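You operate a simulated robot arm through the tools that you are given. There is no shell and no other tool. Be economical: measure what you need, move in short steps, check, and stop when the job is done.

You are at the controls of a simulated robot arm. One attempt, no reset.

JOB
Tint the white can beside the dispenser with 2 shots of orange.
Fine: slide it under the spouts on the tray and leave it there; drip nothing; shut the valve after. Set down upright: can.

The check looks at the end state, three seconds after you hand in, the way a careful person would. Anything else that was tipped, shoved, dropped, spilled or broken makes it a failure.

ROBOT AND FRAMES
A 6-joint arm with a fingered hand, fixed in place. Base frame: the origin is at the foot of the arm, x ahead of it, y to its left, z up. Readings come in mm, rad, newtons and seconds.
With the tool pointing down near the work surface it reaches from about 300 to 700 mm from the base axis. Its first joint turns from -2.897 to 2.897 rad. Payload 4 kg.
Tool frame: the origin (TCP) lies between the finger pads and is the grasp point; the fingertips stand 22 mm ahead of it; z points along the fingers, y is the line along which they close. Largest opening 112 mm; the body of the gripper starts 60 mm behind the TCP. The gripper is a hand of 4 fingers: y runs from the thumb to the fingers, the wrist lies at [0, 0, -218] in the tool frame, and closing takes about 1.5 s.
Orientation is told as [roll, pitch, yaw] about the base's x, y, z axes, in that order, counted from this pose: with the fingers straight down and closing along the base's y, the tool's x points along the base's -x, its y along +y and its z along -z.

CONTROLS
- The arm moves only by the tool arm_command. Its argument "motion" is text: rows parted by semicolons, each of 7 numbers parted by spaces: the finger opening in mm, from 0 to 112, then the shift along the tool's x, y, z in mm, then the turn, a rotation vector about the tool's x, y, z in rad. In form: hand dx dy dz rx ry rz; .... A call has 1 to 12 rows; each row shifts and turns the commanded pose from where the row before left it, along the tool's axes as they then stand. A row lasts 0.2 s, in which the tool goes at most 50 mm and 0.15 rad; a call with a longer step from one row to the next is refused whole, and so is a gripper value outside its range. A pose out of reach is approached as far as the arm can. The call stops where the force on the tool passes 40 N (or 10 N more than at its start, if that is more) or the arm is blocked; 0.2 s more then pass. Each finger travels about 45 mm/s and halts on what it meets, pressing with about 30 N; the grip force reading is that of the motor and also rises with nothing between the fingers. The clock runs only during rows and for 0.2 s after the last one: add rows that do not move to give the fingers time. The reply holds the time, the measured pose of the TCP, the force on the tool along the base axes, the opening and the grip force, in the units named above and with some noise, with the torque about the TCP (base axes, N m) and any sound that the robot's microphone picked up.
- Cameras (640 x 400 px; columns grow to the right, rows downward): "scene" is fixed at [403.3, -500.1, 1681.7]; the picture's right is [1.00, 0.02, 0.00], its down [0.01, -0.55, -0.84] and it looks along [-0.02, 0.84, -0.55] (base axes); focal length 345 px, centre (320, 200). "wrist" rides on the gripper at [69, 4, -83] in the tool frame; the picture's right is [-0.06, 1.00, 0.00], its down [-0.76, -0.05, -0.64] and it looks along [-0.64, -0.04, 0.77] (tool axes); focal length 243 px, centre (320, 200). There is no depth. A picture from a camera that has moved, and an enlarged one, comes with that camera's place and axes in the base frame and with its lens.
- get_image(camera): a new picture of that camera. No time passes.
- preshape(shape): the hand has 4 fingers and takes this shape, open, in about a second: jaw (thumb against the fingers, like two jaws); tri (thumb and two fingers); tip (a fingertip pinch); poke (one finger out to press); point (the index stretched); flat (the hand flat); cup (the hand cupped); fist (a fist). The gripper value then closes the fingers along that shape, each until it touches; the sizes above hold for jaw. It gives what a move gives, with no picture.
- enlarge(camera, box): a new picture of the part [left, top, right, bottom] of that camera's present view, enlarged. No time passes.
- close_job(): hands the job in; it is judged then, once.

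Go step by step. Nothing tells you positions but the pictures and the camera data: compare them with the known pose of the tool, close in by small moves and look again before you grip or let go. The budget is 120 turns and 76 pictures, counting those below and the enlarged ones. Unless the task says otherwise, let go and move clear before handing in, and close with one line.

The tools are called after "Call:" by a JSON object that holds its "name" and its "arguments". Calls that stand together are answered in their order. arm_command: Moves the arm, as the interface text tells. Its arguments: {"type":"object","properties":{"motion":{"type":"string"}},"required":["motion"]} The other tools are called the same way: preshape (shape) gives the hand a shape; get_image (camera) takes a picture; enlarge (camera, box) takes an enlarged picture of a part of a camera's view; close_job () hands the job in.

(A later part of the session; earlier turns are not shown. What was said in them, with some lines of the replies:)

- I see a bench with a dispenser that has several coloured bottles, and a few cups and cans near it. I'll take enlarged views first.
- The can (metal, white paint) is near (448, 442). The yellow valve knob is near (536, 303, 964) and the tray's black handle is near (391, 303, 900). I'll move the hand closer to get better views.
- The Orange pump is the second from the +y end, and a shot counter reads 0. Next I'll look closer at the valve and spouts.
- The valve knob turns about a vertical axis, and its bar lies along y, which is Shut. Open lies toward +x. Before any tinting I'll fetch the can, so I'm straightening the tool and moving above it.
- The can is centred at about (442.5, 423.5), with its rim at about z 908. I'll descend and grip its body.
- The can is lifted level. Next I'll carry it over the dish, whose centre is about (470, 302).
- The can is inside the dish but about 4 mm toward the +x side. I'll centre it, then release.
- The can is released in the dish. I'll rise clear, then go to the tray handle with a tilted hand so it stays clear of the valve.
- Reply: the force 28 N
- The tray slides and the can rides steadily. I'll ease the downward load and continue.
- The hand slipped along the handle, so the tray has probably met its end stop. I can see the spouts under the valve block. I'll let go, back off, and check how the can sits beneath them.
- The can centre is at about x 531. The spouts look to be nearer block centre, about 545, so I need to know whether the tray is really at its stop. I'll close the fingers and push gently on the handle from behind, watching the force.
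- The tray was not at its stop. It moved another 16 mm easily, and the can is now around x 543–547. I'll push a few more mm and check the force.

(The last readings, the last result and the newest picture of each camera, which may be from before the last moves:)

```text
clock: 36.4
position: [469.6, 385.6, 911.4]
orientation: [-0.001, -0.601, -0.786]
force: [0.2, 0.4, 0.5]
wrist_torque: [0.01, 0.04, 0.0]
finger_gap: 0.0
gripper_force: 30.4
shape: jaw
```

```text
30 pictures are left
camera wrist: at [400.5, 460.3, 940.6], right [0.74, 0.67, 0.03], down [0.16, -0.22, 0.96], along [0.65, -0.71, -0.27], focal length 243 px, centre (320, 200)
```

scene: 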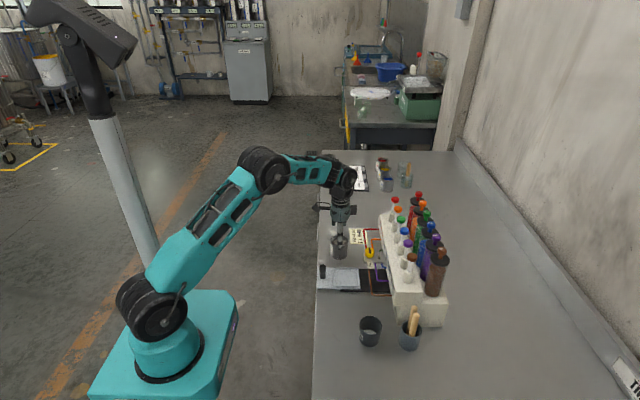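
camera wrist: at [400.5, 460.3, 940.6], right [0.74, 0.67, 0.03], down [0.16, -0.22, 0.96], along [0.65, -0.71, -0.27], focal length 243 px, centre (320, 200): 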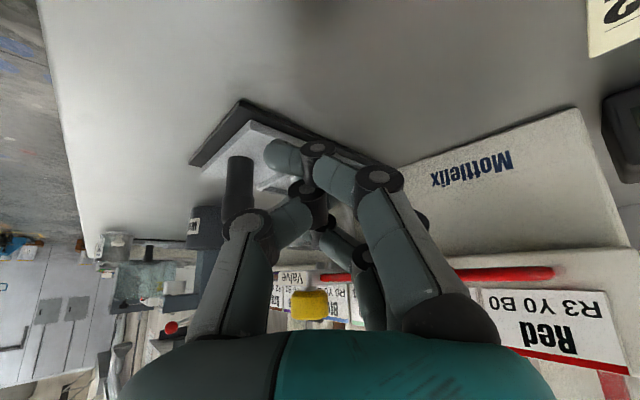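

Call:
{"name": "arm_command", "arguments": {"motion": "50 0 0 0 0 0 0; 100 0 0 0 0 0 0; 100 0 0 0 0 0 0; 100 0 0 0 0 0 0; 100 0 0 0 0 0 0; 100 0 0 0 0 0 0"}}

Call:
{"name": "enlarge", "arguments": {"camera": "wrist", "box": [220, 130, 420, 330]}}

```text
clock: 37.8
position: [470.4, 384.7, 911.2]
orientation: [-0.001, -0.6, -0.784]
force: [-0.5, 0.3, 0.1]
wrist_torque: [-0.01, -0.02, 0.01]
finger_gap: 99.6
gripper_force: 0.1
shape: jaw
```

```text
2.00 times, centred on (320, 230) of wrist
camera zoom: at [400.4, 460.2, 940.8], right [0.74, 0.67, 0.04], down [0.16, -0.22, 0.96], along [0.65, -0.71, -0.27], focal length 485 px, centre (320, 140)
```

zoom: 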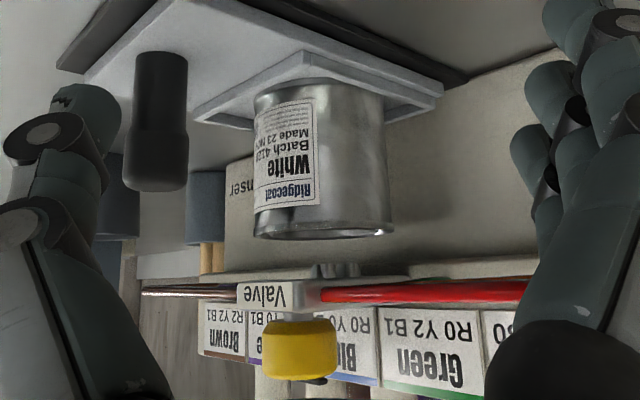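

Call:
{"name": "enlarge", "arguments": {"camera": "wrist", "box": [280, 200, 360, 300]}}

```text
4.00 times, centred on (320, 250) of wrist
camera zoom: at [400.4, 460.2, 940.8], right [0.74, 0.67, 0.04], down [0.16, -0.22, 0.96], along [0.65, -0.71, -0.27], focal length 970 px, centre (320, 0)
```

zoom: 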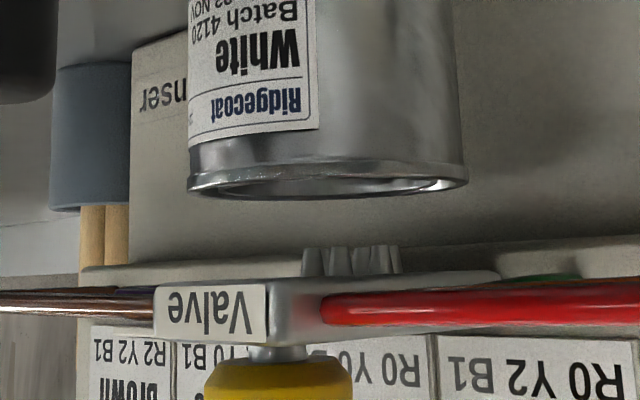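

The view is clear: the spouts sit about 7 mm further in +x than the can centre. I'll go back behind the handle and push 6 mm more.

Call:
{"name": "arm_command", "arguments": {"motion": "0 -7 -35 -2 0 0 0; 0 -7 -35 -2 0 0 0; 0 -6 -35 -1 0 0 0; 0 0 0 0 -0.074 0 -0.108; 0 0 0 0 -0.074 0 -0.108; 0 0 0 0 -0.074 0 -0.108; 0 0 0 0 -0.074 0 -0.108; 0 0 0 0 -0.074 0 -0.108; 0 0 0 0 -0.074 0 -0.108; 0 0 0 0 0 0 0"}}

Call:
{"name": "arm_command", "arguments": {"motion": "0 22.6 0 33 0 0 0; 0 -8.3 0 5.7 0 0 0; 0 -8.3 0 5.7 0 0 0; 0 -4.1 0 2.8 0 0 0; 0 -2.5 0 1.7 0 0 0; 0 0 0 0 0 0 0"}}

```text
clock: 40.0
position: [406.6, 299.4, 925.7]
orientation: [-0.002, -0.601, 0.001]
force: [-0.1, 0.3, -0.9]
wrist_torque: [-0.01, 0.0, -0.01]
finger_gap: 0.2
gripper_force: 29.8
shape: jaw
```

```text
clock: 41.4
position: [434.2, 301.8, 887.1]
orientation: [-0.001, -0.599, 0.002]
force: [0.1, 0.7, 0.0]
wrist_torque: [-0.01, 0.01, -0.01]
finger_gap: 0.0
gripper_force: 30.0
shape: jaw
```

Call:
{"name": "arm_command", "arguments": {"motion": "0 -1.65 0 1.13 0 0 0; 0 -1.65 0 1.13 0 0 0; 0 -1.65 0 1.13 0 0 0; 0 -1.65 0 1.13 0 0 0; 0 0 0 0 0 0 0"}}

Call:
{"name": "enlarge", "arguments": {"camera": "scene", "box": [310, 220, 390, 300]}}

```text
clock: 42.6
position: [443.8, 301.0, 886.7]
orientation: [-0.002, -0.601, 0.0]
force: [-0.5, 0.6, -0.6]
wrist_torque: [0.01, 0.01, -0.01]
finger_gap: 0.1
gripper_force: 29.9
shape: jaw
```

```text
5.00 times, centred on (350, 260) of scene
camera zoom: at [403.3, -500.1, 1681.7], right [1.0, 0.02, 0.0], down [0.01, -0.55, -0.84], along [-0.02, 0.84, -0.55], focal length 1725 px, centre (170, -100)
```

zoom: 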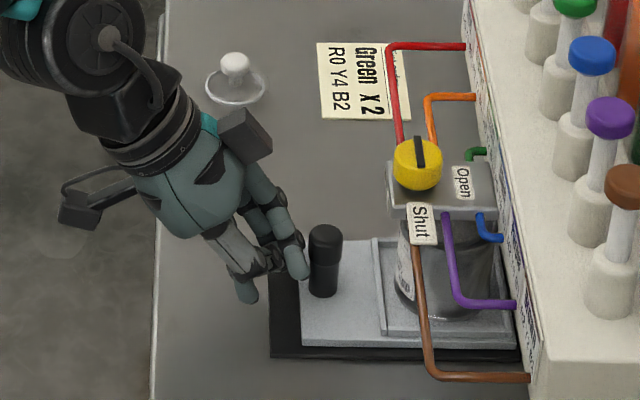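

Call:
{"name": "arm_command", "arguments": {"motion": "0 29 0 -20 0 0 0; 0 -22.6 0 -33 0 0 0; 0 0 0 0 0.074 0 0.108; 0 0 0 0 0.074 0 0.108; 0 0 0 0 0.074 0 0.108; 0 0 0 0 0.074 0 0.108; 60 0 0 0 0.074 0 0.108; 100 0 0 0 0.074 0 0.108; 100 6 35 1 0 0 0; 100 7 35 2 0 0 0; 100 7 35 2 0 0 0; 100 0 0 0 0 0 0"}}

Call:
{"name": "enlarge", "arguments": {"camera": "wrist", "box": [270, 180, 370, 280]}}

```text
clock: 45.2
position: [470.9, 387.0, 908.6]
orientation: [-0.002, -0.598, -0.786]
force: [0.1, -0.5, -0.7]
wrist_torque: [0.01, 0.02, -0.02]
finger_gap: 99.7
gripper_force: 0.1
shape: jaw
```

```text
4.00 times, centred on (320, 230) of wrist
camera zoom: at [402.2, 461.7, 937.4], right [0.74, 0.67, 0.03], down [0.16, -0.22, 0.96], along [0.65, -0.71, -0.27], focal length 970 px, centre (320, 80)
```

zoom: 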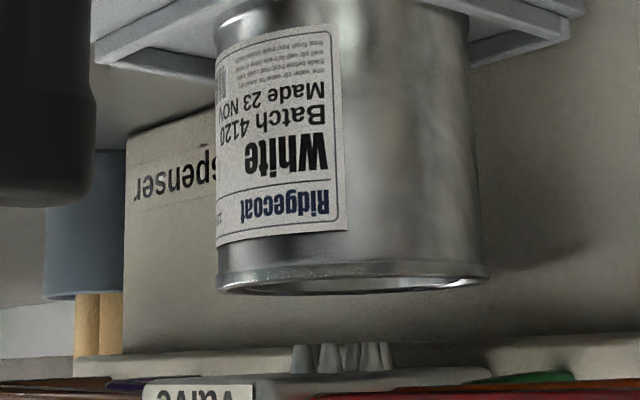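

The can is now centred under the spouts to within about 3 mm. Next is the valve. I'll raise and straighten the hand, and set its yaw for a 90° turn.

Call:
{"name": "arm_command", "arguments": {"motion": "100 -22.6 0 -33 0 0 0; 100 -22.6 0 -33 0 0 0; 100 -22.6 0 -33 0 0 0; 80 0 0 0 0 0.15 0; 46 0 0 0 0 0.15 0; 46 0 0 0 0 0.15 0; 46 0 0 0 0 0.148 0; 46 0 0 0 0 0 -0.127; 46 0 0 0 0 0 -0.127; 46 0 0 0 0 0 -0.127; 46 0 0 0 0 0 -0.127; 46 0 0 0 0 0 -0.127"}}

Call:
{"name": "get_image", "arguments": {"camera": "wrist"}}

```text
clock: 47.8
position: [471.5, 386.6, 1032.7]
orientation: [-0.002, -0.003, -0.149]
force: [0.5, -0.1, -0.4]
wrist_torque: [0.04, -0.02, 0.01]
finger_gap: 46.6
gripper_force: 0.1
shape: jaw
```

```text
25 pictures are left
camera wrist: at [403.4, 399.7, 1114.4], right [0.21, 0.98, 0.0], down [0.75, -0.16, 0.64], along [0.63, -0.14, -0.77], focal length 243 px, centre (320, 200)
```

wrist: 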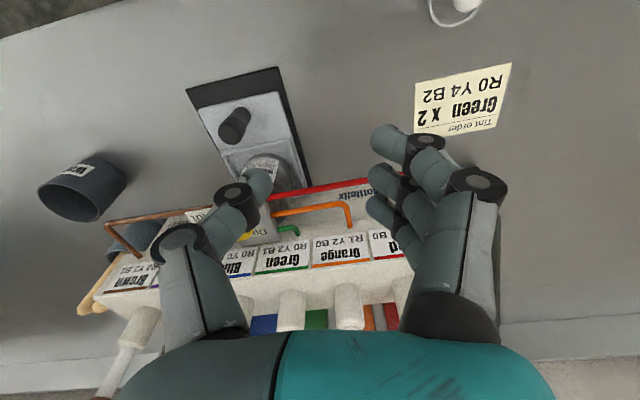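

Call:
{"name": "arm_command", "arguments": {"motion": "46 -25.3 -24.4 0 0 0 0; 46 -25.3 -24.4 0 0 0 0; 46 -25.2 -24.3 0 0 0 0; 46 0 0 0 0 0 0"}}

Call:
{"name": "get_image", "arguments": {"camera": "wrist"}}

Call:
{"name": "enlarge", "arguments": {"camera": "scene", "box": [340, 200, 420, 270]}}

```text
clock: 48.8
position: [534.4, 301.9, 1033.3]
orientation: [-0.002, -0.001, -0.149]
force: [-0.5, -0.1, 0.0]
wrist_torque: [-0.02, 0.0, -0.03]
finger_gap: 47.0
gripper_force: 0.0
shape: jaw
```

```text
24 pictures are left
camera wrist: at [467.9, 314.5, 1115.4], right [0.21, 0.98, 0.0], down [0.75, -0.16, 0.64], along [0.63, -0.14, -0.77], focal length 243 px, centre (320, 200)
```

wrist: 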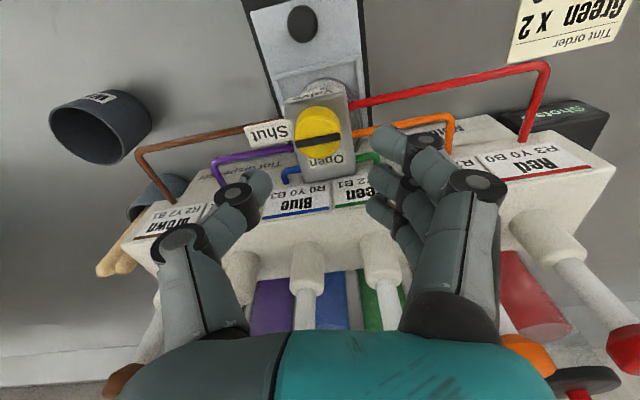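

```text
5.71 times, centred on (380, 235) of scene
camera zoom: at [403.3, -500.1, 1681.7], right [1.0, 0.02, 0.0], down [0.01, -0.55, -0.84], along [-0.02, 0.84, -0.55], focal length 1972 px, centre (-23, 0)
```

zoom: 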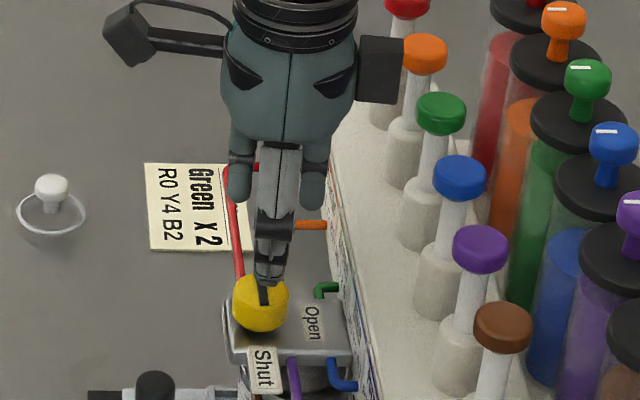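

The view from above shows the bar along y (Shut), and the hand is centred over the knob. I'll descend and grip it.

Call:
{"name": "arm_command", "arguments": {"motion": "46 1.3 -1 15 0 0 0; 46 0 0 15 0 0 0; 46 0 0 13 0 0 0; 46 0 0 6 0 0 0; 46 0 0 4 0 0 0; 46 0 0 0 0 0 0"}}

Call:
{"name": "get_image", "arguments": {"camera": "wrist"}}

Call:
{"name": "enlarge", "arguments": {"camera": "scene", "box": [340, 210, 420, 280]}}

```text
clock: 50.2
position: [532.6, 302.0, 979.2]
orientation: [-0.002, -0.002, -0.15]
force: [0.3, 0.1, -0.8]
wrist_torque: [-0.03, 0.01, -0.01]
finger_gap: 46.8
gripper_force: 0.0
shape: jaw
```

```text
22 pictures are left
camera wrist: at [465.7, 314.2, 1061.5], right [0.21, 0.98, 0.0], down [0.75, -0.16, 0.64], along [0.63, -0.14, -0.77], focal length 243 px, centre (320, 200)
```

wrist: 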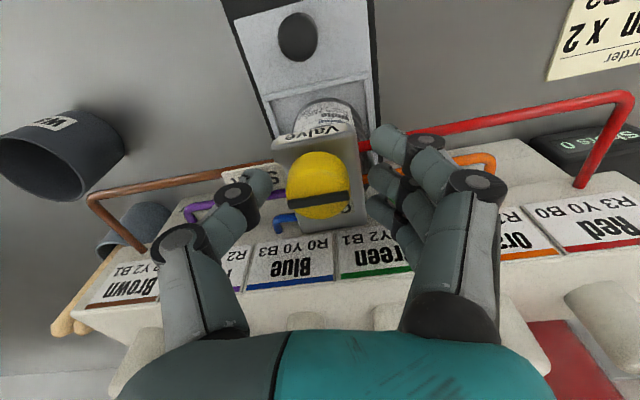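

```text
5.71 times, centred on (380, 245) of scene
camera zoom: at [403.3, -500.1, 1681.7], right [1.0, 0.02, 0.0], down [0.01, -0.55, -0.84], along [-0.02, 0.84, -0.55], focal length 1972 px, centre (-23, -57)
```

zoom: 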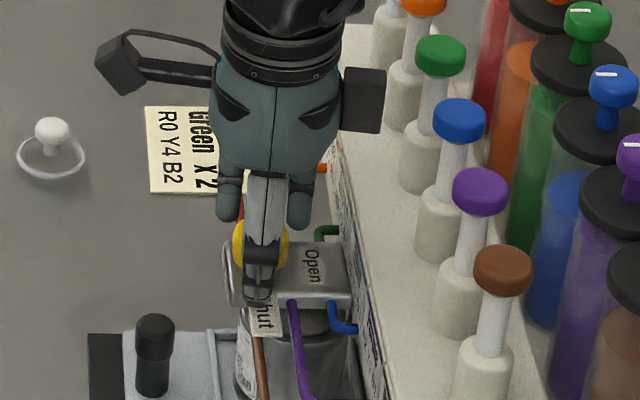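

Call:
{"name": "arm_command", "arguments": {"motion": "30 0 0 0 0 0 0; 15 0 0 0 0 0 0; 15 0 0 0 0 0 0; 15 0 0 0 0 0 0; 15 0 0 0 0 0 0"}}

Call:
{"name": "arm_command", "arguments": {"motion": "15 0 0 0 0 0 -0.1; 15 0 0 0 0 0 -0.1; 15 0 0 0 0 0 -0.1; 15 0 0 0 0 0 0"}}

Call:
{"name": "get_image", "arguments": {"camera": "wrist"}}

```text
clock: 51.4
position: [532.5, 299.2, 978.2]
orientation: [-0.005, -0.001, -0.152]
force: [-2.1, -8.8, -2.8]
wrist_torque: [-0.14, 0.03, -0.01]
finger_gap: 11.8
gripper_force: 30.3
shape: jaw
```

```text
clock: 52.4
position: [533.8, 300.2, 979.0]
orientation: [-0.005, -0.001, 0.149]
force: [-7.0, -17.4, -5.0]
wrist_torque: [-0.24, 0.03, -0.02]
finger_gap: 11.7
gripper_force: 29.4
shape: jaw
```

```text
20 pictures are left
camera wrist: at [464.6, 293.0, 1061.6], right [-0.09, 1.0, 0.0], down [0.76, 0.07, 0.64], along [0.64, 0.05, -0.77], focal length 243 px, centre (320, 200)
```

wrist: 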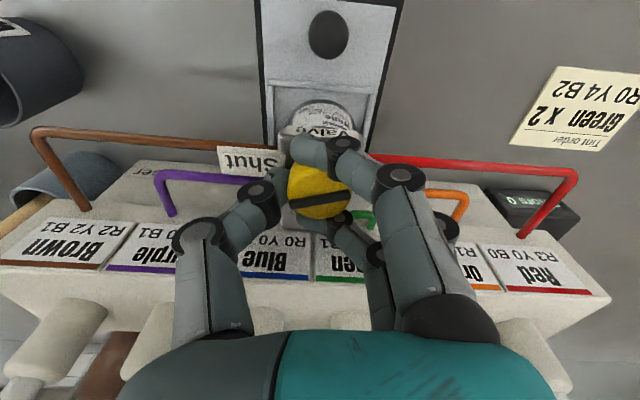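

The knob turns freely counter-clockwise with the hand, so I'll continue to the full 90°.

Call:
{"name": "arm_command", "arguments": {"motion": "15 0 -2 0 0 0 -0.14; 15 0 0 0 0 0 -0.14; 15 0 0 0 0 0 -0.14; 15 0 0 0 0 0 -0.14; 15 0 0 0 0 0 -0.14; 15 0 0 0 0 0 -0.14; 15 0 0 0 0 0 -0.14; 15 0 0 0 0 0 -0.14; 15 0 0 0 0 0 -0.14; 15 0 0 0 0 0 -0.05; 15 0 0 0 0 0 0"}}

Call:
{"name": "get_image", "arguments": {"camera": "wrist"}}

```text
clock: 54.8
position: [535.6, 299.9, 979.6]
orientation: [-0.003, 0.001, 1.46]
force: [9.9, 6.6, -13.0]
wrist_torque: [0.05, -0.09, -0.25]
finger_gap: 9.9
gripper_force: 29.8
shape: jaw
```

```text
19 pictures are left
camera wrist: at [523.2, 229.7, 1062.4], right [-0.98, 0.17, 0.0], down [0.13, 0.76, 0.64], along [0.11, 0.63, -0.77], focal length 243 px, centre (320, 200)
```

wrist: 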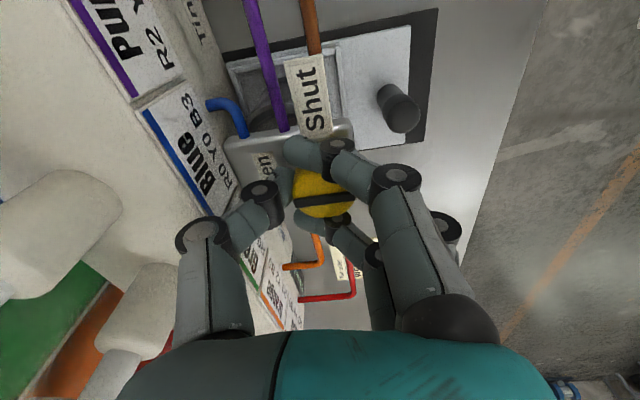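

The bar now lies along x toward Open and met its stop there. I'll release, rise, and turn the hand back for the pump press.

Call:
{"name": "arm_command", "arguments": {"motion": "42 0 0 0 0 0 0; 42 0 0 0 0 0 0; 42 0 0 0 0 0 0; 42 0 0 0 0 0 0; 42 0 0 -10 0 0 0; 42 0 0 -20 0 0 0; 42 0 0 -30 0 0 0; 42 0 0 -40 0 0 0; 42 0 0 -30 0 0 0; 42 0 0 0 0 0 0"}}

Call:
{"name": "arm_command", "arguments": {"motion": "42 0 0 0 0 0 0.146; 42 0 0 0 0 0 0.146; 42 0 0 0 0 0 0.146; 42 0 0 0 0 0 0.146; 42 0 0 0 0 0 0.146; 42 0 0 0 0 0 0.146; 42 0 0 0 0 0 0.146; 42 0 0 0 0 0 0.146; 42 0 0 0 0 0 0.146; 42 0 0 0 0 0 0.146; 42 0 0 0 0 0 0"}}

Call:
{"name": "preshape", "arguments": {"shape": "poke"}}

Call:
{"name": "get_image", "arguments": {"camera": "wrist"}}

Call:
{"name": "enlarge", "arguments": {"camera": "scene", "box": [340, 180, 440, 270]}}

```text
clock: 57.0
position: [536.6, 298.6, 1110.7]
orientation: [-0.002, 0.004, 1.459]
force: [0.1, -0.3, 0.4]
wrist_torque: [0.03, 0.03, -0.01]
finger_gap: 41.5
gripper_force: 0.1
shape: jaw
```

```text
clock: 59.4
position: [534.7, 299.7, 1110.1]
orientation: [-0.003, -0.002, -0.003]
force: [-0.5, 0.2, 0.6]
wrist_torque: [0.01, 0.0, 0.04]
finger_gap: 41.2
gripper_force: 0.0
shape: jaw
```

```text
clock: 60.3
position: [534.4, 299.6, 1107.9]
orientation: [-0.002, -0.003, -0.003]
force: [0.6, 0.6, 0.1]
wrist_torque: [0.0, 0.02, -0.02]
finger_gap: 0.0
gripper_force: 0.1
shape: poke
```

```text
18 pictures are left
camera wrist: at [465.6, 302.8, 1191.6], right [0.07, 1.0, 0.0], down [0.76, -0.05, 0.64], along [0.64, -0.04, -0.77], focal length 243 px, centre (320, 200)
```

wrist: 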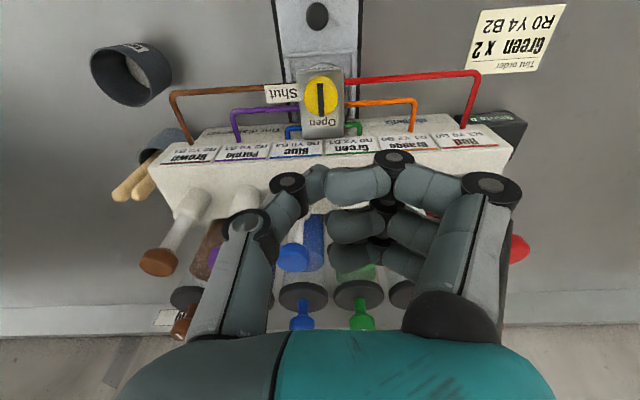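

```text
4.44 times, centred on (390, 225) of scene
camera zoom: at [403.3, -500.1, 1681.7], right [1.0, 0.02, 0.0], down [0.01, -0.55, -0.84], along [-0.02, 0.84, -0.55], focal length 1534 px, centre (9, 89)
```

zoom: 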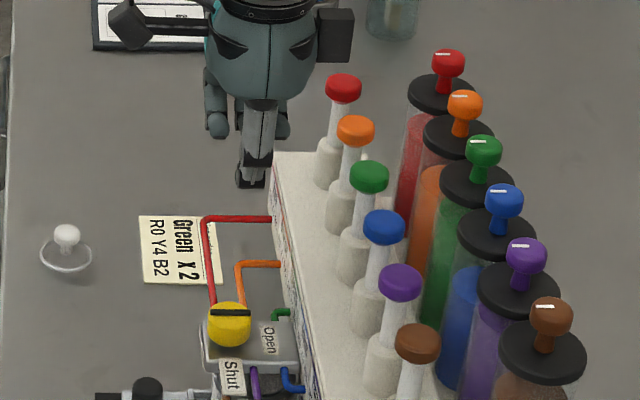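

The valve bar points to Open. The poke shape leaves no clearly extended finger, so I'll try "point".

Call:
{"name": "preshape", "arguments": {"shape": "point"}}

Call:
{"name": "get_image", "arguments": {"camera": "wrist"}}

Call:
{"name": "enlarge", "arguments": {"camera": "scene", "box": [340, 180, 440, 270]}}

```text
clock: 61.2
position: [535.1, 299.8, 1109.0]
orientation: [-0.003, -0.001, -0.002]
force: [-0.3, -0.4, -1.0]
wrist_torque: [-0.03, 0.0, 0.05]
finger_gap: 105.8
gripper_force: 0.2
shape: point
```

```text
16 pictures are left
camera wrist: at [465.6, 302.8, 1191.6], right [0.07, 1.0, 0.0], down [0.76, -0.05, 0.64], along [0.64, -0.04, -0.77], focal length 243 px, centre (320, 200)
```

wrist: 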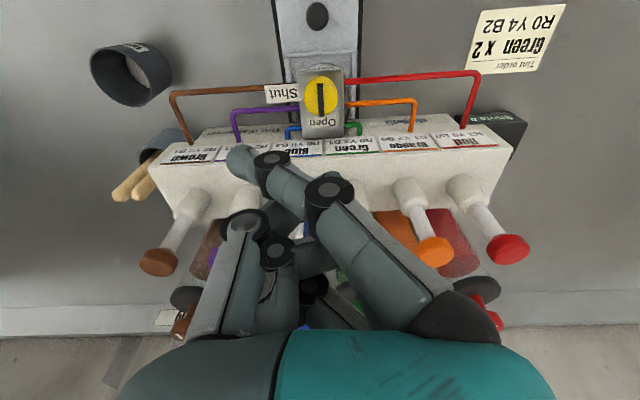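

```text
4.44 times, centred on (390, 225) of scene
camera zoom: at [403.3, -500.1, 1681.7], right [1.0, 0.02, 0.0], down [0.01, -0.55, -0.84], along [-0.02, 0.84, -0.55], focal length 1534 px, centre (9, 89)
```

zoom: 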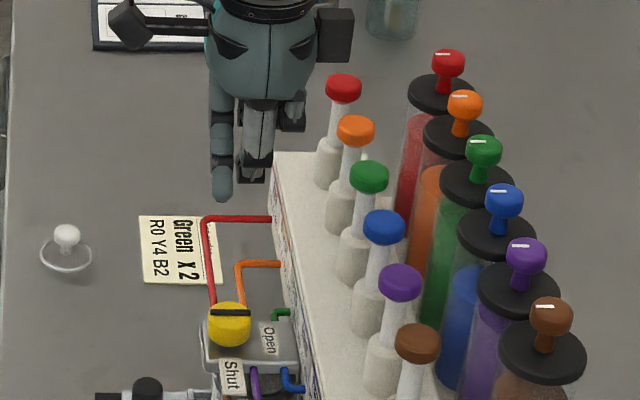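

In the point shape the index tip stands alone, at about tool (17, −33, 10). With yaw 90° and a slight outward tilt, the hand stays on the robot's side of the pumps. I'll rise and orient first.

Call:
{"name": "arm_command", "arguments": {"motion": "106 0 0 -45 0 0 -0.143; 106 0 0 -15 0 0 -0.143; 106 0 0 0 0 0 -0.143; 106 0 0 0 0 0 -0.143; 106 0 0 0 0 0 -0.143; 106 0 0 0 0 0 -0.143; 106 0 0 0 0 0 -0.143; 106 0 0 0 0 0 -0.143; 106 0 0 0 0 0 -0.143; 106 0 0 0 0 0 -0.143; 106 0 0 0 0 0 -0.141; 106 0 0 0 0 0 0"}}

Call:
{"name": "arm_command", "arguments": {"motion": "106 0 0 0 0.15 0 0; 106 0 0 0 0.15 0 0; 106 -33 -17 5 0 0 0; 106 -33 -17 5 0 0 0; 106 -33 -16 5 0 0 0; 106 0 4 14 0 0 0; 106 0 4 14 0 0 0; 106 0 0 0 0 0 0"}}

Call:
{"name": "get_image", "arguments": {"camera": "wrist"}}

Call:
{"name": "enlarge", "arguments": {"camera": "scene", "box": [360, 170, 460, 260]}}

```text
clock: 63.8
position: [534.4, 300.8, 1169.5]
orientation: [-0.004, 0.005, 1.571]
force: [-0.8, -0.9, -0.9]
wrist_torque: [-0.03, -0.01, 0.01]
finger_gap: 105.8
gripper_force: 0.1
shape: point
```

```text
clock: 65.6
position: [553.5, 374.0, 1135.1]
orientation: [-0.249, 0.008, 1.569]
force: [0.3, 0.5, 0.7]
wrist_torque: [0.01, 0.06, 0.03]
finger_gap: 106.0
gripper_force: 0.1
shape: point
out of reach, approached as far as the arm can: row 1, 4, 5
```

```text
14 pictures are left
camera wrist: at [529.1, 303.3, 1214.1], right [-0.97, 0.06, -0.24], down [-0.11, 0.77, 0.63], along [0.23, 0.64, -0.74], focal length 243 px, centre (320, 200)
```

wrist: 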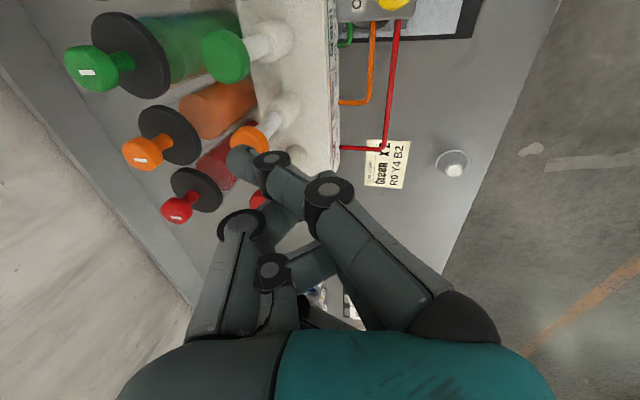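

```text
4.44 times, centred on (410, 215) of scene
camera zoom: at [403.3, -500.1, 1681.7], right [1.0, 0.02, 0.0], down [0.01, -0.55, -0.84], along [-0.02, 0.84, -0.55], focal length 1534 px, centre (-80, 133)
```

zoom: 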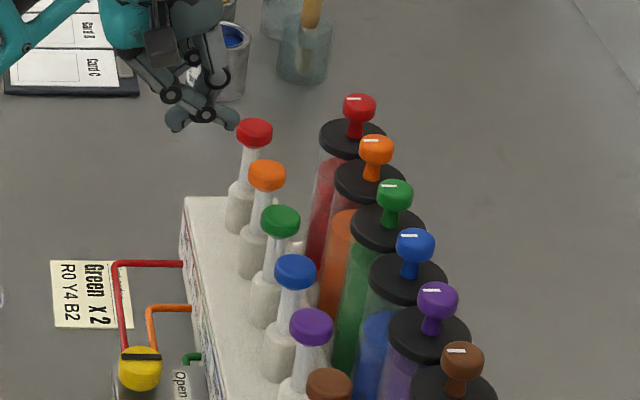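

Straight-down poses at this height are past the arm's reach, and the point finger hooks sideways. I'll retreat and use the closed jaw hand instead, yawed toward the radial direction and tilted outward.

Call:
{"name": "arm_command", "arguments": {"motion": "106 40 20 -6 0 0 0; 106 40 20 -6 0 0 0; 106 10 30 -9 0 0 0; 106 0 10 -3 -0.15 0 0; 106 0 0 0 -0.15 0 0; 106 0 0 0 0 0 0"}}

Call:
{"name": "preshape", "arguments": {"shape": "jaw"}}

```text
clock: 67.0
position: [515.6, 313.9, 1169.9]
orientation: [-0.003, 0.017, 1.568]
force: [-0.2, 0.5, 0.3]
wrist_torque: [0.03, 0.0, 0.02]
finger_gap: 105.8
gripper_force: 0.0
shape: point
out of reach, approached as far as the arm can: row 2, 3, 5
```

```text
clock: 67.9
position: [516.1, 313.4, 1169.7]
orientation: [-0.003, 0.017, 1.57]
force: [0.2, -0.4, -0.1]
wrist_torque: [0.02, 0.0, -0.01]
finger_gap: 112.0
gripper_force: 0.1
shape: jaw
```

Call:
{"name": "arm_command", "arguments": {"motion": "60 0 20 0 0 0 0.1485; 20 0 20 0 0 0 0.1485; 0 0 0 0 0 0 0.1485; 0 0 0 0 0 0 0.1485; 0 0 0 0 0 0 0.1485; 0 0 0 0 0 0 0.1485; 0 0 0 0 0 0 0.1485; 0 0 0 0 0 -0.15 0; 0 0 0 0 0 -0.15 0; 0 0 0 0 0 -0.15 0; 0 0 0 0 0 -0.15 0; 0 0 0 0 0 0 0"}}

Call:
{"name": "enlarge", "arguments": {"camera": "scene", "box": [320, 150, 440, 260]}}

Call:
{"name": "get_image", "arguments": {"camera": "wrist"}}

```text
clock: 70.5
position: [544.4, 363.2, 1242.8]
orientation: [-0.016, -0.579, 0.54]
force: [0.2, -0.2, 0.1]
wrist_torque: [0.0, 0.03, 0.01]
finger_gap: 0.1
gripper_force: 29.5
shape: jaw
out of reach, approached as far as the arm can: row 8, 9, 10, 11
```

```text
3.64 times, centred on (380, 205) of scene
camera zoom: at [403.3, -500.1, 1681.7], right [1.0, 0.02, 0.0], down [0.01, -0.55, -0.84], along [-0.02, 0.84, -0.55], focal length 1255 px, centre (102, 182)
```

zoom: 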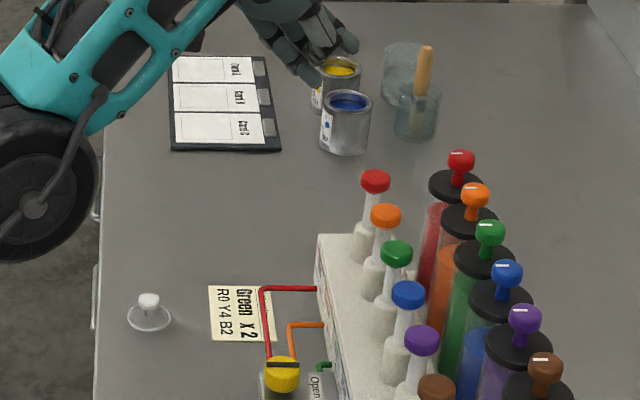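

```text
11 pictures are left
camera wrist: at [453.0, 313.9, 1273.9], right [-0.46, 0.89, 0.02], down [0.27, 0.12, 0.96], along [0.85, 0.44, -0.29], focal length 243 px, centre (320, 200)
```

wrist: 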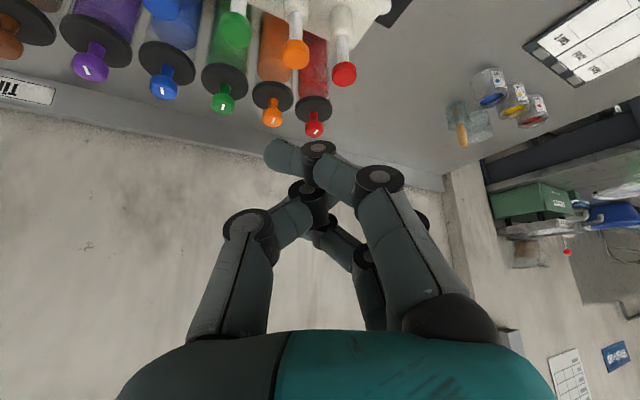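

Tilting at this yaw ran into a joint limit. I'll undo the tilt and yaw and try the approach with yaw 0, which has worked before.

Call:
{"name": "arm_command", "arguments": {"motion": "0 0 0 0 0 0.15 0; 0 0 0 0 0 0.15 0; 0 0 0 0 0 0.15 0; 0 0 0 0 0 0.15 0; 0 0 0 0 0 0 0.135; 0 0 0 0 0 0 0.135; 0 0 0 0 0 0 0.135; 0 0 0 0 0 0 0.135; 0 0 0 0 0 0 0; 0 0 0 0 0 0 0"}}

```text
clock: 72.7
position: [525.0, 318.7, 1219.1]
orientation: [0.009, -0.047, -0.013]
force: [-0.5, -0.8, 0.3]
wrist_torque: [-0.01, 0.01, 0.0]
finger_gap: 0.2
gripper_force: 30.2
shape: jaw
out of reach, approached as far as the arm can: row 3, 4
```

Call:
{"name": "arm_command", "arguments": {"motion": "0 21 5 27 0 0 0; 0 21 5 27 0 0 0; 0 21 5 27 0 0 0; 0 21 5 27 0 0 0; 0 0 0 0 0 -0.14 0; 0 0 0 0 0 -0.14 0; 0 0 0 0 0 -0.14 0; 0 0 0 0 0 -0.14 0; 0 0 0 0 0 -0.14 0; 0 0 0 0 -0.1 0 -0.108; 0 0 0 0 -0.1 0 -0.108; 0 0 0 0 0 0 0"}}

```text
clock: 75.3
position: [509.9, 412.8, 1202.1]
orientation: [0.071, -0.505, 0.234]
force: [0.0, 0.0, -0.3]
wrist_torque: [0.01, 0.0, 0.0]
finger_gap: 0.0
gripper_force: 30.2
shape: jaw
out of reach, approached as far as the arm can: row 4, 5, 6, 7, 8, 9, 10, 11
```

Call:
{"name": "get_image", "arguments": {"camera": "scene"}}

```text
10 pictures are left
```

scene: 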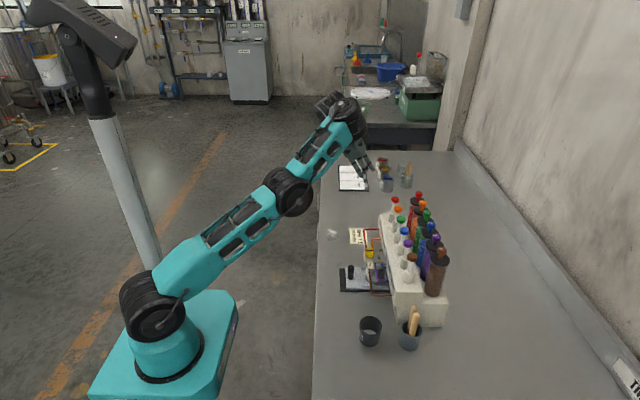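

The picture shows why: at full reach the elbow flipped to the wrong side, below the shoulder–wrist line. I'll swing to free space on the left, straighten the arm there, and lower it so the elbow flips back up.

Call:
{"name": "arm_command", "arguments": {"motion": "0 0 0 0 0 0.126 0; 0 0 0 0 0 0.126 0; 0 0 0 0 0 0.126 0; 0 0 0 0 0 0.126 0; 0 0 0 0 0 0 0"}}

Call:
{"name": "arm_command", "arguments": {"motion": "0 28 40 0 0 0 0; 0 28 40 0 0 0 0; 0 28 40 0 0 0 0; 0 28 40 0 0 0 0; 0 36 29 0 0 0 0; 0 36 29 0 0 0 0; 0 36 29 0 0 0 0; 0 36 29 0 0 0 0; 0 39 21 0 0 0 0; 0 39 21 0 0 0 0; 0 0 0 0 0 0 0"}}

```text
clock: 76.5
position: [479.0, 406.4, 1184.9]
orientation: [0.063, -0.018, 0.268]
force: [-0.2, 0.7, 0.1]
wrist_torque: [0.0, -0.01, 0.02]
finger_gap: 0.1
gripper_force: 29.7
shape: jaw
out of reach, approached as far as the arm can: row 3, 4
```

```text
clock: 78.9
position: [73.4, 617.2, 1194.8]
orientation: [0.065, -0.021, 0.269]
force: [0.7, -0.5, -0.3]
wrist_torque: [0.01, 0.03, 0.0]
finger_gap: 0.0
gripper_force: 30.0
shape: jaw
out of reach, approached as far as the arm can: row 10
```

Call:
{"name": "arm_command", "arguments": {"motion": "0 0 45 0 0 0 0; 0 0 45 0 0 0 0; 0 0 45 0 0 0 0; 0 0 25 40 0 0 0; 0 0 25 40 0 0 0; 0 0 15 40 0 0 0; 0 0 15 40 0 0 0; 0 0 0 40 0 0 0; 0 0 0 40 0 0 0; 0 0 -30 30 0 0 0; 0 0 -40 20 0 0 0; 0 0 0 0 0 0 0"}}

Call:
{"name": "get_image", "arguments": {"camera": "scene"}}

```text
clock: 81.5
position: [61.0, 635.1, 905.0]
orientation: [0.051, -0.017, 0.268]
force: [0.2, -0.1, 0.3]
wrist_torque: [-0.01, -0.02, -0.04]
finger_gap: 0.0
gripper_force: 29.7
shape: jaw
out of reach, approached as far as the arm can: row 1, 2, 3, 4, 5, 7, 8, 9, 11
```

```text
9 pictures are left
```

scene: 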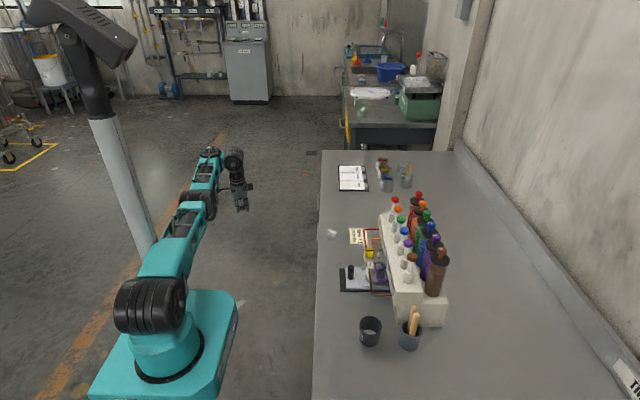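

Call:
{"name": "arm_command", "arguments": {"motion": "0 0 -30 0 0 0 0; 0 0 -40 0 0 0 0; 0 0 -40 0 0 0 0; 0 0 -40 0 0 0 0; 0 0 0 0 0 0 0"}}

```text
clock: 82.7
position: [103.6, 631.8, 909.5]
orientation: [0.055, -0.015, 0.269]
force: [-0.1, -0.7, -0.5]
wrist_torque: [0.0, -0.01, 0.04]
finger_gap: 0.0
gripper_force: 29.9
shape: jaw
out of reach, approached as far as the arm can: row 1, 2, 3, 4
```

Call:
{"name": "arm_command", "arguments": {"motion": "0 0 40 0 0 0 0; 0 0 40 20 0 0 0; 0 0 0 48 0 0 0; 0 0 0 48 0 0 0; 0 0 0 48 0 0 0; 0 0 0 48 0 0 0; 0 0 0 48 0 0 0; 0 0 -40 0 0 0 0; 0 0 -40 0 0 0 0; 0 0 -40 0 0 0 0; 0 0 0 0 0 0 0"}}

```text
clock: 85.1
position: [114.0, 562.2, 660.3]
orientation: [0.066, -0.019, 0.271]
force: [-0.2, -0.3, 0.8]
wrist_torque: [0.01, 0.0, 0.01]
finger_gap: 0.0
gripper_force: 30.2
shape: jaw
out of reach, approached as far as the arm can: row 2, 4, 5, 6, 7
```

Retracting works again. I'll pull in further and rise.

Call:
{"name": "arm_command", "arguments": {"motion": "0 0 -40 0 0 0 0; 0 0 -30 -30 0 0 0; 0 0 0 -45 0 0 0; 0 0 0 -45 0 0 0; 0 0 0 -45 0 0 0; 0 0 0 -45 0 0 0; 0 0 0 -45 0 0 0; 0 0 0 -45 0 0 0; 0 0 0 -45 0 0 0; 0 0 0 -45 0 0 0; 0 0 0 -45 0 0 0; 0 0 0 0 0 0 0"}}

Call:
{"name": "get_image", "arguments": {"camera": "scene"}}

```text
clock: 87.7
position: [127.2, 468.9, 1091.4]
orientation: [0.066, -0.019, 0.269]
force: [0.4, -0.9, 0.1]
wrist_torque: [0.01, 0.01, -0.01]
finger_gap: 0.0
gripper_force: 29.5
shape: jaw
```

```text
8 pictures are left
```

scene: 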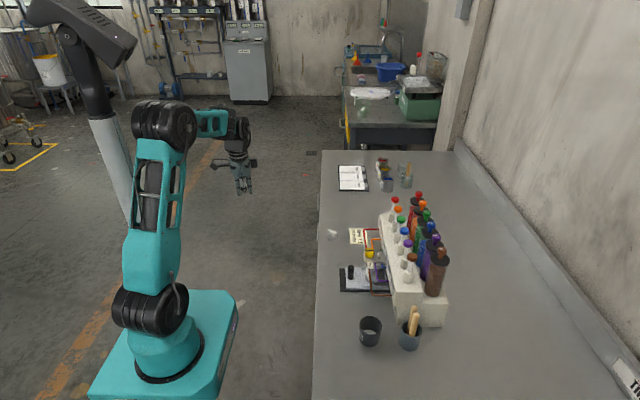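

Call:
{"name": "arm_command", "arguments": {"motion": "0 -39 -22.4 0 0.064 0.018 0; 0 -39 -22.4 0 0 0 0; 0 -39 -22.4 0 0 0 0; 0 -39 -22.4 0 0 0 0; 0 -39 -22.4 0 0 0 0; 0 -39 -22.4 0 0 0 0; 0 -20 -11 0 0 -0.15 0; 0 0 0 0 0 -0.15 0; 0 0 0 0 0 -0.15 0; 0 0 0 0 0 -0.15 0; 0 0 0 0 0 -0.15 0; 0 0 0 0 0 0 0"}}

```text
clock: 90.3
position: [413.0, 393.8, 1091.4]
orientation: [0.0, -0.752, 0.269]
force: [-0.2, -0.6, 0.0]
wrist_torque: [0.03, 0.02, -0.05]
finger_gap: 0.1
gripper_force: 30.0
shape: jaw
```

The elbow is up and the hand is tilted with no limit flags. I'll approach a hover above the orange pump cap.

Call:
{"name": "arm_command", "arguments": {"motion": "0 -36.2 -9.3 13.3 0 0 0; 0 -36.2 -9.3 13.3 0 0 0; 0 -36.2 -9.3 13.3 0 0 0; 0 -36.2 -9.3 13.3 0 0 0; 0 -15 -8.8 30.5 0 0 0; 0 -15 -8.8 30.5 0 0 0; 0 0 0 0 0 0 0"}}

Call:
{"name": "enlarge", "arguments": {"camera": "scene", "box": [370, 170, 450, 240]}}

Call:
{"name": "get_image", "arguments": {"camera": "wrist"}}

```text
clock: 91.9
position: [624.9, 398.9, 1125.2]
orientation: [0.003, -0.752, 0.268]
force: [0.0, -0.3, 0.0]
wrist_torque: [0.0, -0.03, -0.02]
finger_gap: 0.1
gripper_force: 30.0
shape: jaw
```

```text
5.71 times, centred on (410, 205) of scene
camera zoom: at [403.3, -500.1, 1681.7], right [1.0, 0.02, 0.0], down [0.01, -0.55, -0.84], along [-0.02, 0.84, -0.55], focal length 1972 px, centre (-194, 171)
```

zoom: 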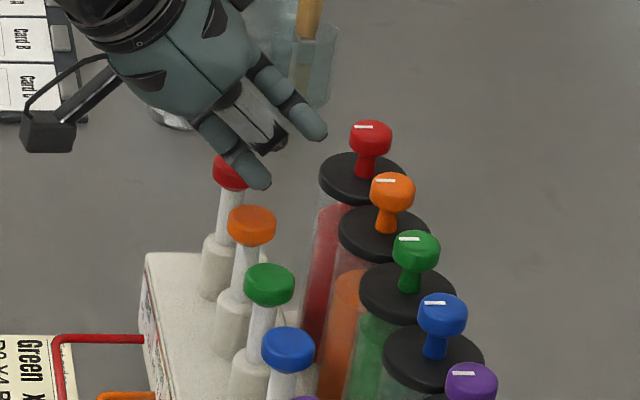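

```text
6 pictures are left
camera wrist: at [520.4, 372.1, 1138.2], right [-0.22, 0.97, 0.04], down [0.13, -0.02, 0.99], along [0.97, 0.23, -0.12], focal length 243 px, centre (320, 200)
```

wrist: 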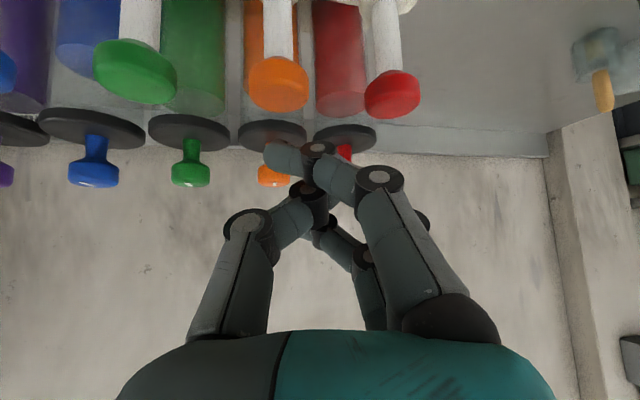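

The index tip is right above the orange cap, about 15 mm up and clear of its neighbours. I'll press down in small steps.

Call:
{"name": "arm_command", "arguments": {"motion": "0 3.4 0 3.65 0 0 0; 0 3.4 0 3.65 0 0 0; 0 2.7 0 2.9 0 0 0; 0 2.7 0 2.9 0 0 0; 0 2.7 0 2.9 0 0 0; 0 0 0 0 0 0 0"}}

```text
clock: 93.3
position: [624.7, 397.0, 1103.6]
orientation: [0.002, -0.75, 0.269]
force: [-0.5, 1.1, 2.0]
wrist_torque: [-0.02, 0.0, 0.01]
finger_gap: 0.1
gripper_force: 29.7
shape: jaw
```

Call:
{"name": "arm_command", "arguments": {"motion": "0 1.7 0 1.8 0 0 0; 0 1.7 0 1.8 0 0 0; 0 1.7 0 1.8 0 0 0; 0 0 0 0 0 0 0"}}

```text
clock: 94.3
position: [625.3, 396.9, 1097.1]
orientation: [0.001, -0.75, 0.27]
force: [0.4, 1.2, 4.4]
wrist_torque: [-0.02, 0.03, 0.02]
finger_gap: 0.0
gripper_force: 30.2
shape: jaw
```

Call:
{"name": "arm_command", "arguments": {"motion": "0 1.7 0 1.8 0 0 0; 0 1.7 0 1.8 0 0 0; 0 1.7 0 1.8 0 0 0; 0 0 0 0 0 0 0"}}

```text
clock: 95.3
position: [625.8, 396.0, 1089.6]
orientation: [0.001, -0.751, 0.269]
force: [-0.8, 2.1, 6.8]
wrist_torque: [-0.03, 0.05, -0.01]
finger_gap: 0.0
gripper_force: 29.9
shape: jaw
```

Call:
{"name": "arm_command", "arguments": {"motion": "0 1.7 0 1.8 0 0 0; 0 1.7 0 1.8 0 0 0; 0 0 0 0 0 0 0"}}

Call:
{"name": "get_image", "arguments": {"camera": "wrist"}}

```text
clock: 96.1
position: [625.6, 397.2, 1085.5]
orientation: [0.002, -0.753, 0.267]
force: [1.5, 0.3, 11.1]
wrist_torque: [-0.1, 0.01, 0.01]
finger_gap: 0.0
gripper_force: 29.7
shape: jaw
```

```text
5 pictures are left
camera wrist: at [521.5, 371.1, 1098.9], right [-0.22, 0.97, 0.04], down [0.13, -0.02, 0.99], along [0.97, 0.22, -0.12], focal length 243 px, centre (320, 200)
```

wrist: 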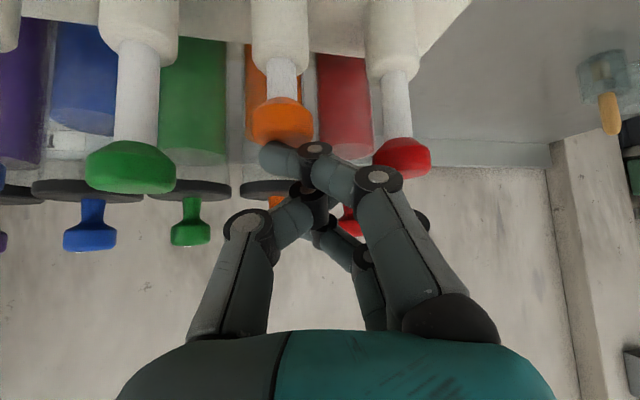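

Call:
{"name": "arm_command", "arguments": {"motion": "0 1 0 1.1 0 0 0; 0 1 0 1.1 0 0 0; 0 0 0 0 0 0 0"}}

Call:
{"name": "enlarge", "arguments": {"camera": "scene", "box": [340, 170, 440, 270]}}

```text
clock: 96.9
position: [626.5, 397.6, 1084.9]
orientation: [0.002, -0.753, 0.267]
force: [3.6, 2.6, 17.8]
wrist_torque: [-0.19, -0.03, 0.03]
finger_gap: 0.0
gripper_force: 30.3
shape: jaw
```

```text
4.00 times, centred on (390, 220) of scene
camera zoom: at [403.3, -500.1, 1681.7], right [1.0, 0.02, 0.0], down [0.01, -0.55, -0.84], along [-0.02, 0.84, -0.55], focal length 1380 px, centre (40, 120)
```

zoom: 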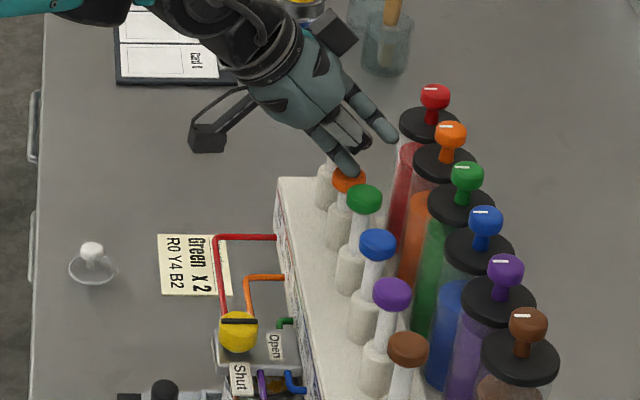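

The orange pump bottomed out at a firm stop, so that is shot one. I'll release fully, let it return, and press once more the same way.

Call:
{"name": "arm_command", "arguments": {"motion": "0 -3.4 0 -3.65 0 0 0; 0 -4.8 0 -5.1 0 0 0; 0 -6.8 0 -7.3 0 0 0; 0 -6.8 0 -7.3 0 0 0; 0 -6.8 0 -7.3 0 0 0; 0 0 0 0 0 0 0; 0 0 0 0 0 0 0; 0 0 0 0 0 0 0; 0 0 0 0 0 0 0; 0 0 0 0 0 0 0"}}

Call:
{"name": "enlarge", "arguments": {"camera": "wrist", "box": [220, 0, 460, 200]}}

```text
clock: 99.1
position: [626.2, 396.9, 1123.6]
orientation: [0.001, -0.752, 0.268]
force: [0.1, 0.3, 0.0]
wrist_torque: [-0.02, 0.01, -0.03]
finger_gap: 0.0
gripper_force: 30.1
shape: jaw
```

```text
2.00 times, centred on (340, 100) of wrist
camera zoom: at [521.2, 371.5, 1137.2], right [-0.22, 0.97, 0.04], down [0.13, -0.02, 0.99], along [0.97, 0.22, -0.12], focal length 485 px, centre (280, 400)
```

zoom: 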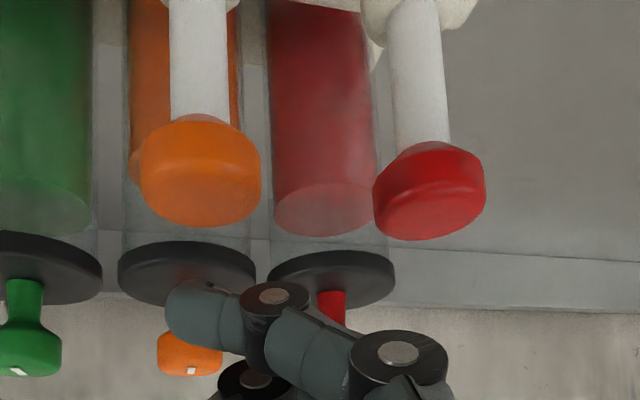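

Call:
{"name": "arm_command", "arguments": {"motion": "0 4.1 0 4.4 0 0 0; 0 4.1 0 4.4 0 0 0; 0 4.1 0 4.4 0 0 0; 0 4.1 0 4.4 0 0 0; 0 3.4 0 3.65 0 0 0; 0 2.7 0 2.9 0 0 0; 0 2 0 2.2 0 0 0; 0 2 0 2.2 0 0 0; 0 1.7 0 1.8 0 0 0; 0 1 0 1.1 0 0 0; 0 0 0 0 0 0 0; 0 0 0 0 0 0 0"}}

```text
clock: 101.7
position: [626.3, 398.0, 1082.7]
orientation: [0.001, -0.753, 0.269]
force: [4.1, 6.3, 26.0]
wrist_torque: [-0.36, 0.05, 0.04]
finger_gap: 0.0
gripper_force: 29.9
shape: jaw
```

Shot two hit the same firm stop. I'll rise and retreat along the way I came.

Call:
{"name": "arm_command", "arguments": {"motion": "0 -5.5 0 -5.8 0 0 0; 0 -6.8 0 -7.3 0 0 0; 0 -6.8 0 -7.3 0 0 0; 0 -6.8 0 -7.3 0 0 0; 0 -4.8 0 -5.1 0 0 0; 0 15 8.8 -30.5 0 0 0; 0 15 8.8 -30.5 0 0 0; 0 36.2 9.3 -13.3 0 0 0; 0 36.2 9.3 -13.3 0 0 0; 0 36.2 9.3 -13.3 0 0 0; 0 36.2 9.3 -13.3 0 0 0; 0 0 0 0 0 0 0"}}

```text
clock: 104.3
position: [409.9, 397.4, 1087.1]
orientation: [0.001, -0.75, 0.27]
force: [0.0, -0.7, -0.2]
wrist_torque: [-0.01, -0.01, -0.02]
finger_gap: 0.0
gripper_force: 29.8
shape: jaw
```

Call:
{"name": "arm_command", "arguments": {"motion": "0 0 0 0 0 0.15 0; 0 0 0 0 0 0.15 0; 0 0 0 0 0 0.15 0; 0 0 0 0 0 0.15 0; 0 0 0 0 0 0.15 0; 42 0 0 0 0 0 -0.149; 42 0 0 0 0 0 -0.149; 42 0 0 0 0 0 -0.149; 42 0 0 0 0 0 -0.149; 42 0 0 0 0 0 -0.149; 42 0 0 0 0 0 -0.149; 42 0 0 0 0 0 -0.149"}}

```text
clock: 106.9
position: [412.1, 396.5, 1090.0]
orientation: [0.0, -0.002, 1.317]
force: [0.3, -0.3, -0.3]
wrist_torque: [-0.01, -0.02, 0.0]
finger_gap: 41.2
gripper_force: 0.1
shape: jaw
```

Call:
{"name": "arm_command", "arguments": {"motion": "42 0 0 0 0 0 -0.105; 42 19.25 -33.9 0 0 0 0; 42 19.25 -33.9 0 0 0 0; 42 19.25 -33.9 15 0 0 0; 42 19.25 -33.9 15 0 0 0; 42 0 0 0 0 0 0"}}

Call:
{"name": "get_image", "arguments": {"camera": "wrist"}}

```text
clock: 108.3
position: [540.6, 299.9, 1061.1]
orientation: [0.0, -0.002, 1.419]
force: [0.0, -0.5, 0.5]
wrist_torque: [-0.01, -0.03, 0.01]
finger_gap: 41.5
gripper_force: 0.2
shape: jaw
```

```text
2 pictures are left
camera wrist: at [525.5, 230.7, 1143.8], right [-0.98, 0.21, 0.0], down [0.16, 0.75, 0.64], along [0.14, 0.63, -0.77], focal length 243 px, centre (320, 200)
```

wrist: 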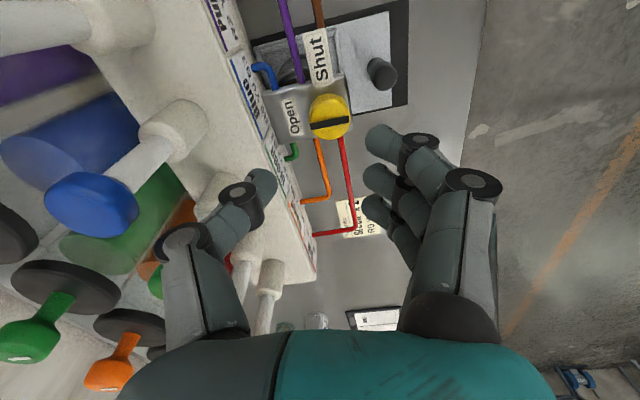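

Call:
{"name": "arm_command", "arguments": {"motion": "42 1 6.9 20 0 0 0; 42 0 0 20 0 0 0; 42 0 0 20 0 0 0; 42 0 0 12 0 0 0; 42 0 0 6 0 0 0; 42 0 0 4 0 0 0; 42 0 0 0 0 0 0"}}

```text
clock: 109.9
position: [528.4, 299.1, 978.8]
orientation: [-0.001, 0.001, 1.417]
force: [1.0, -0.5, 0.2]
wrist_torque: [0.03, -0.01, 0.0]
finger_gap: 41.7
gripper_force: 0.1
shape: jaw
```

Call:
{"name": "arm_command", "arguments": {"motion": "32 0 0 0 0 0 0; 15 0 0 0 0 0 0; 15 0 0 0 0 0 0; 15 0 0 0 0 0 0; 15 0 0 0 0 0 0; 15 0 0 0 0 0 0"}}

```text
clock: 111.3
position: [528.3, 298.7, 977.5]
orientation: [-0.003, -0.004, 1.418]
force: [8.8, 1.9, -3.9]
wrist_torque: [0.02, -0.11, -0.01]
finger_gap: 14.0
gripper_force: 30.1
shape: jaw
```

Call:
{"name": "arm_command", "arguments": {"motion": "15 -0.6 -4 0 0 0 0; 15 0 0 0 0 0 0.1; 15 0 0 0 0 0 0.14; 15 0 0 0 0 0 0.14; 15 0 0 0 0 0 0.14; 15 0 0 0 0 0 0.14; 15 0 0 0 0 0 0.14; 15 0 0 0 0 0 0.14; 15 0 0 0 0 0 0.14; 15 0 0 0 0 0 0.14; 15 0 0 0 0 0 0.14; 15 0 0 0 0 0 0.14"}}

```text
clock: 113.9
position: [532.5, 300.9, 978.5]
orientation: [0.001, 0.001, -0.085]
force: [-5.3, 6.0, -5.7]
wrist_torque: [0.22, -0.03, 0.02]
finger_gap: 10.8
gripper_force: 30.3
shape: jaw
```

Call:
{"name": "arm_command", "arguments": {"motion": "15 0 0 0 0 0 0.06; 15 0 0 0 0 0 0.06; 15 0 0 0 0 0 0.04; 15 0 0 0 0 0 0"}}

```text
clock: 114.9
position: [531.8, 298.7, 978.9]
orientation: [0.001, 0.0, -0.243]
force: [4.5, 3.7, -6.5]
wrist_torque: [0.29, -0.18, 0.41]
finger_gap: 10.8
gripper_force: 30.4
shape: jaw
```

The torque shows the valve is hard against its Shut stop. I'll release, rise, and look.

Call:
{"name": "arm_command", "arguments": {"motion": "46 0 0 0 0 0 -0.05; 46 0 0 0 0 0 0; 46 0 0 0 0 0 0; 46 0 0 0 0 0 0; 46 0 0 -10 0 0 0; 46 0 0 -20 0 0 0; 46 0 0 -30 0 0 0; 46 0 0 -30 0 0 0; 46 30 0 0 0 0 0; 46 40 0 0 0 0 0; 46 0 0 0 0 0 0"}}

Call:
{"name": "get_image", "arguments": {"camera": "wrist"}}

```text
clock: 117.3
position: [464.1, 311.5, 1070.5]
orientation: [0.001, -0.001, -0.193]
force: [0.2, 0.2, 0.4]
wrist_torque: [-0.01, -0.02, 0.01]
finger_gap: 45.9
gripper_force: 0.0
shape: jaw
```

```text
1 pictures are left
camera wrist: at [397.1, 327.6, 1153.4], right [0.25, 0.97, 0.0], down [0.74, -0.19, 0.64], along [0.62, -0.16, -0.77], focal length 243 px, centre (320, 200)
```

wrist: 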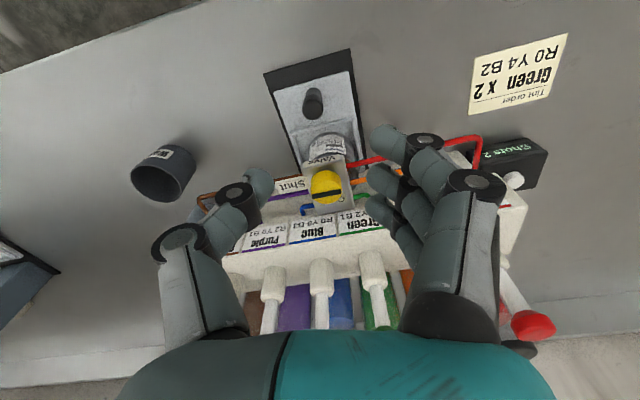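

The counter reads "Shots 2" and the bar is back across at Shut. I'll use the last picture for a final check of the can and valve.

Call:
{"name": "enlarge", "arguments": {"camera": "scene", "box": [320, 210, 420, 310]}}

```text
4.00 times, centred on (370, 260) of scene
camera zoom: at [403.3, -500.1, 1681.7], right [1.0, 0.02, 0.0], down [0.01, -0.55, -0.84], along [-0.02, 0.84, -0.55], focal length 1380 px, centre (120, -40)
```

zoom: 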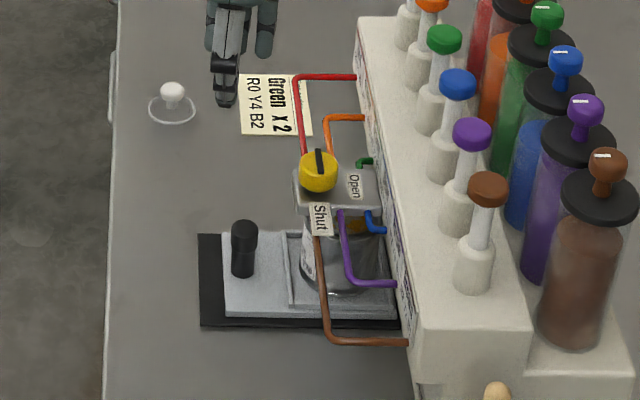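

The can stands upright on the tray under the spouts with orange tint in it. The valve is shut, the hand is clear, and I see no spills.

Call:
{"name": "close_job", "arguments": {}}

```text
The job is handed in.
```

The white can got 2 shots of orange, confirmed by the counter. It is upright on the tray under the spouts, the valve is shut, and I saw no drips in the last picture.
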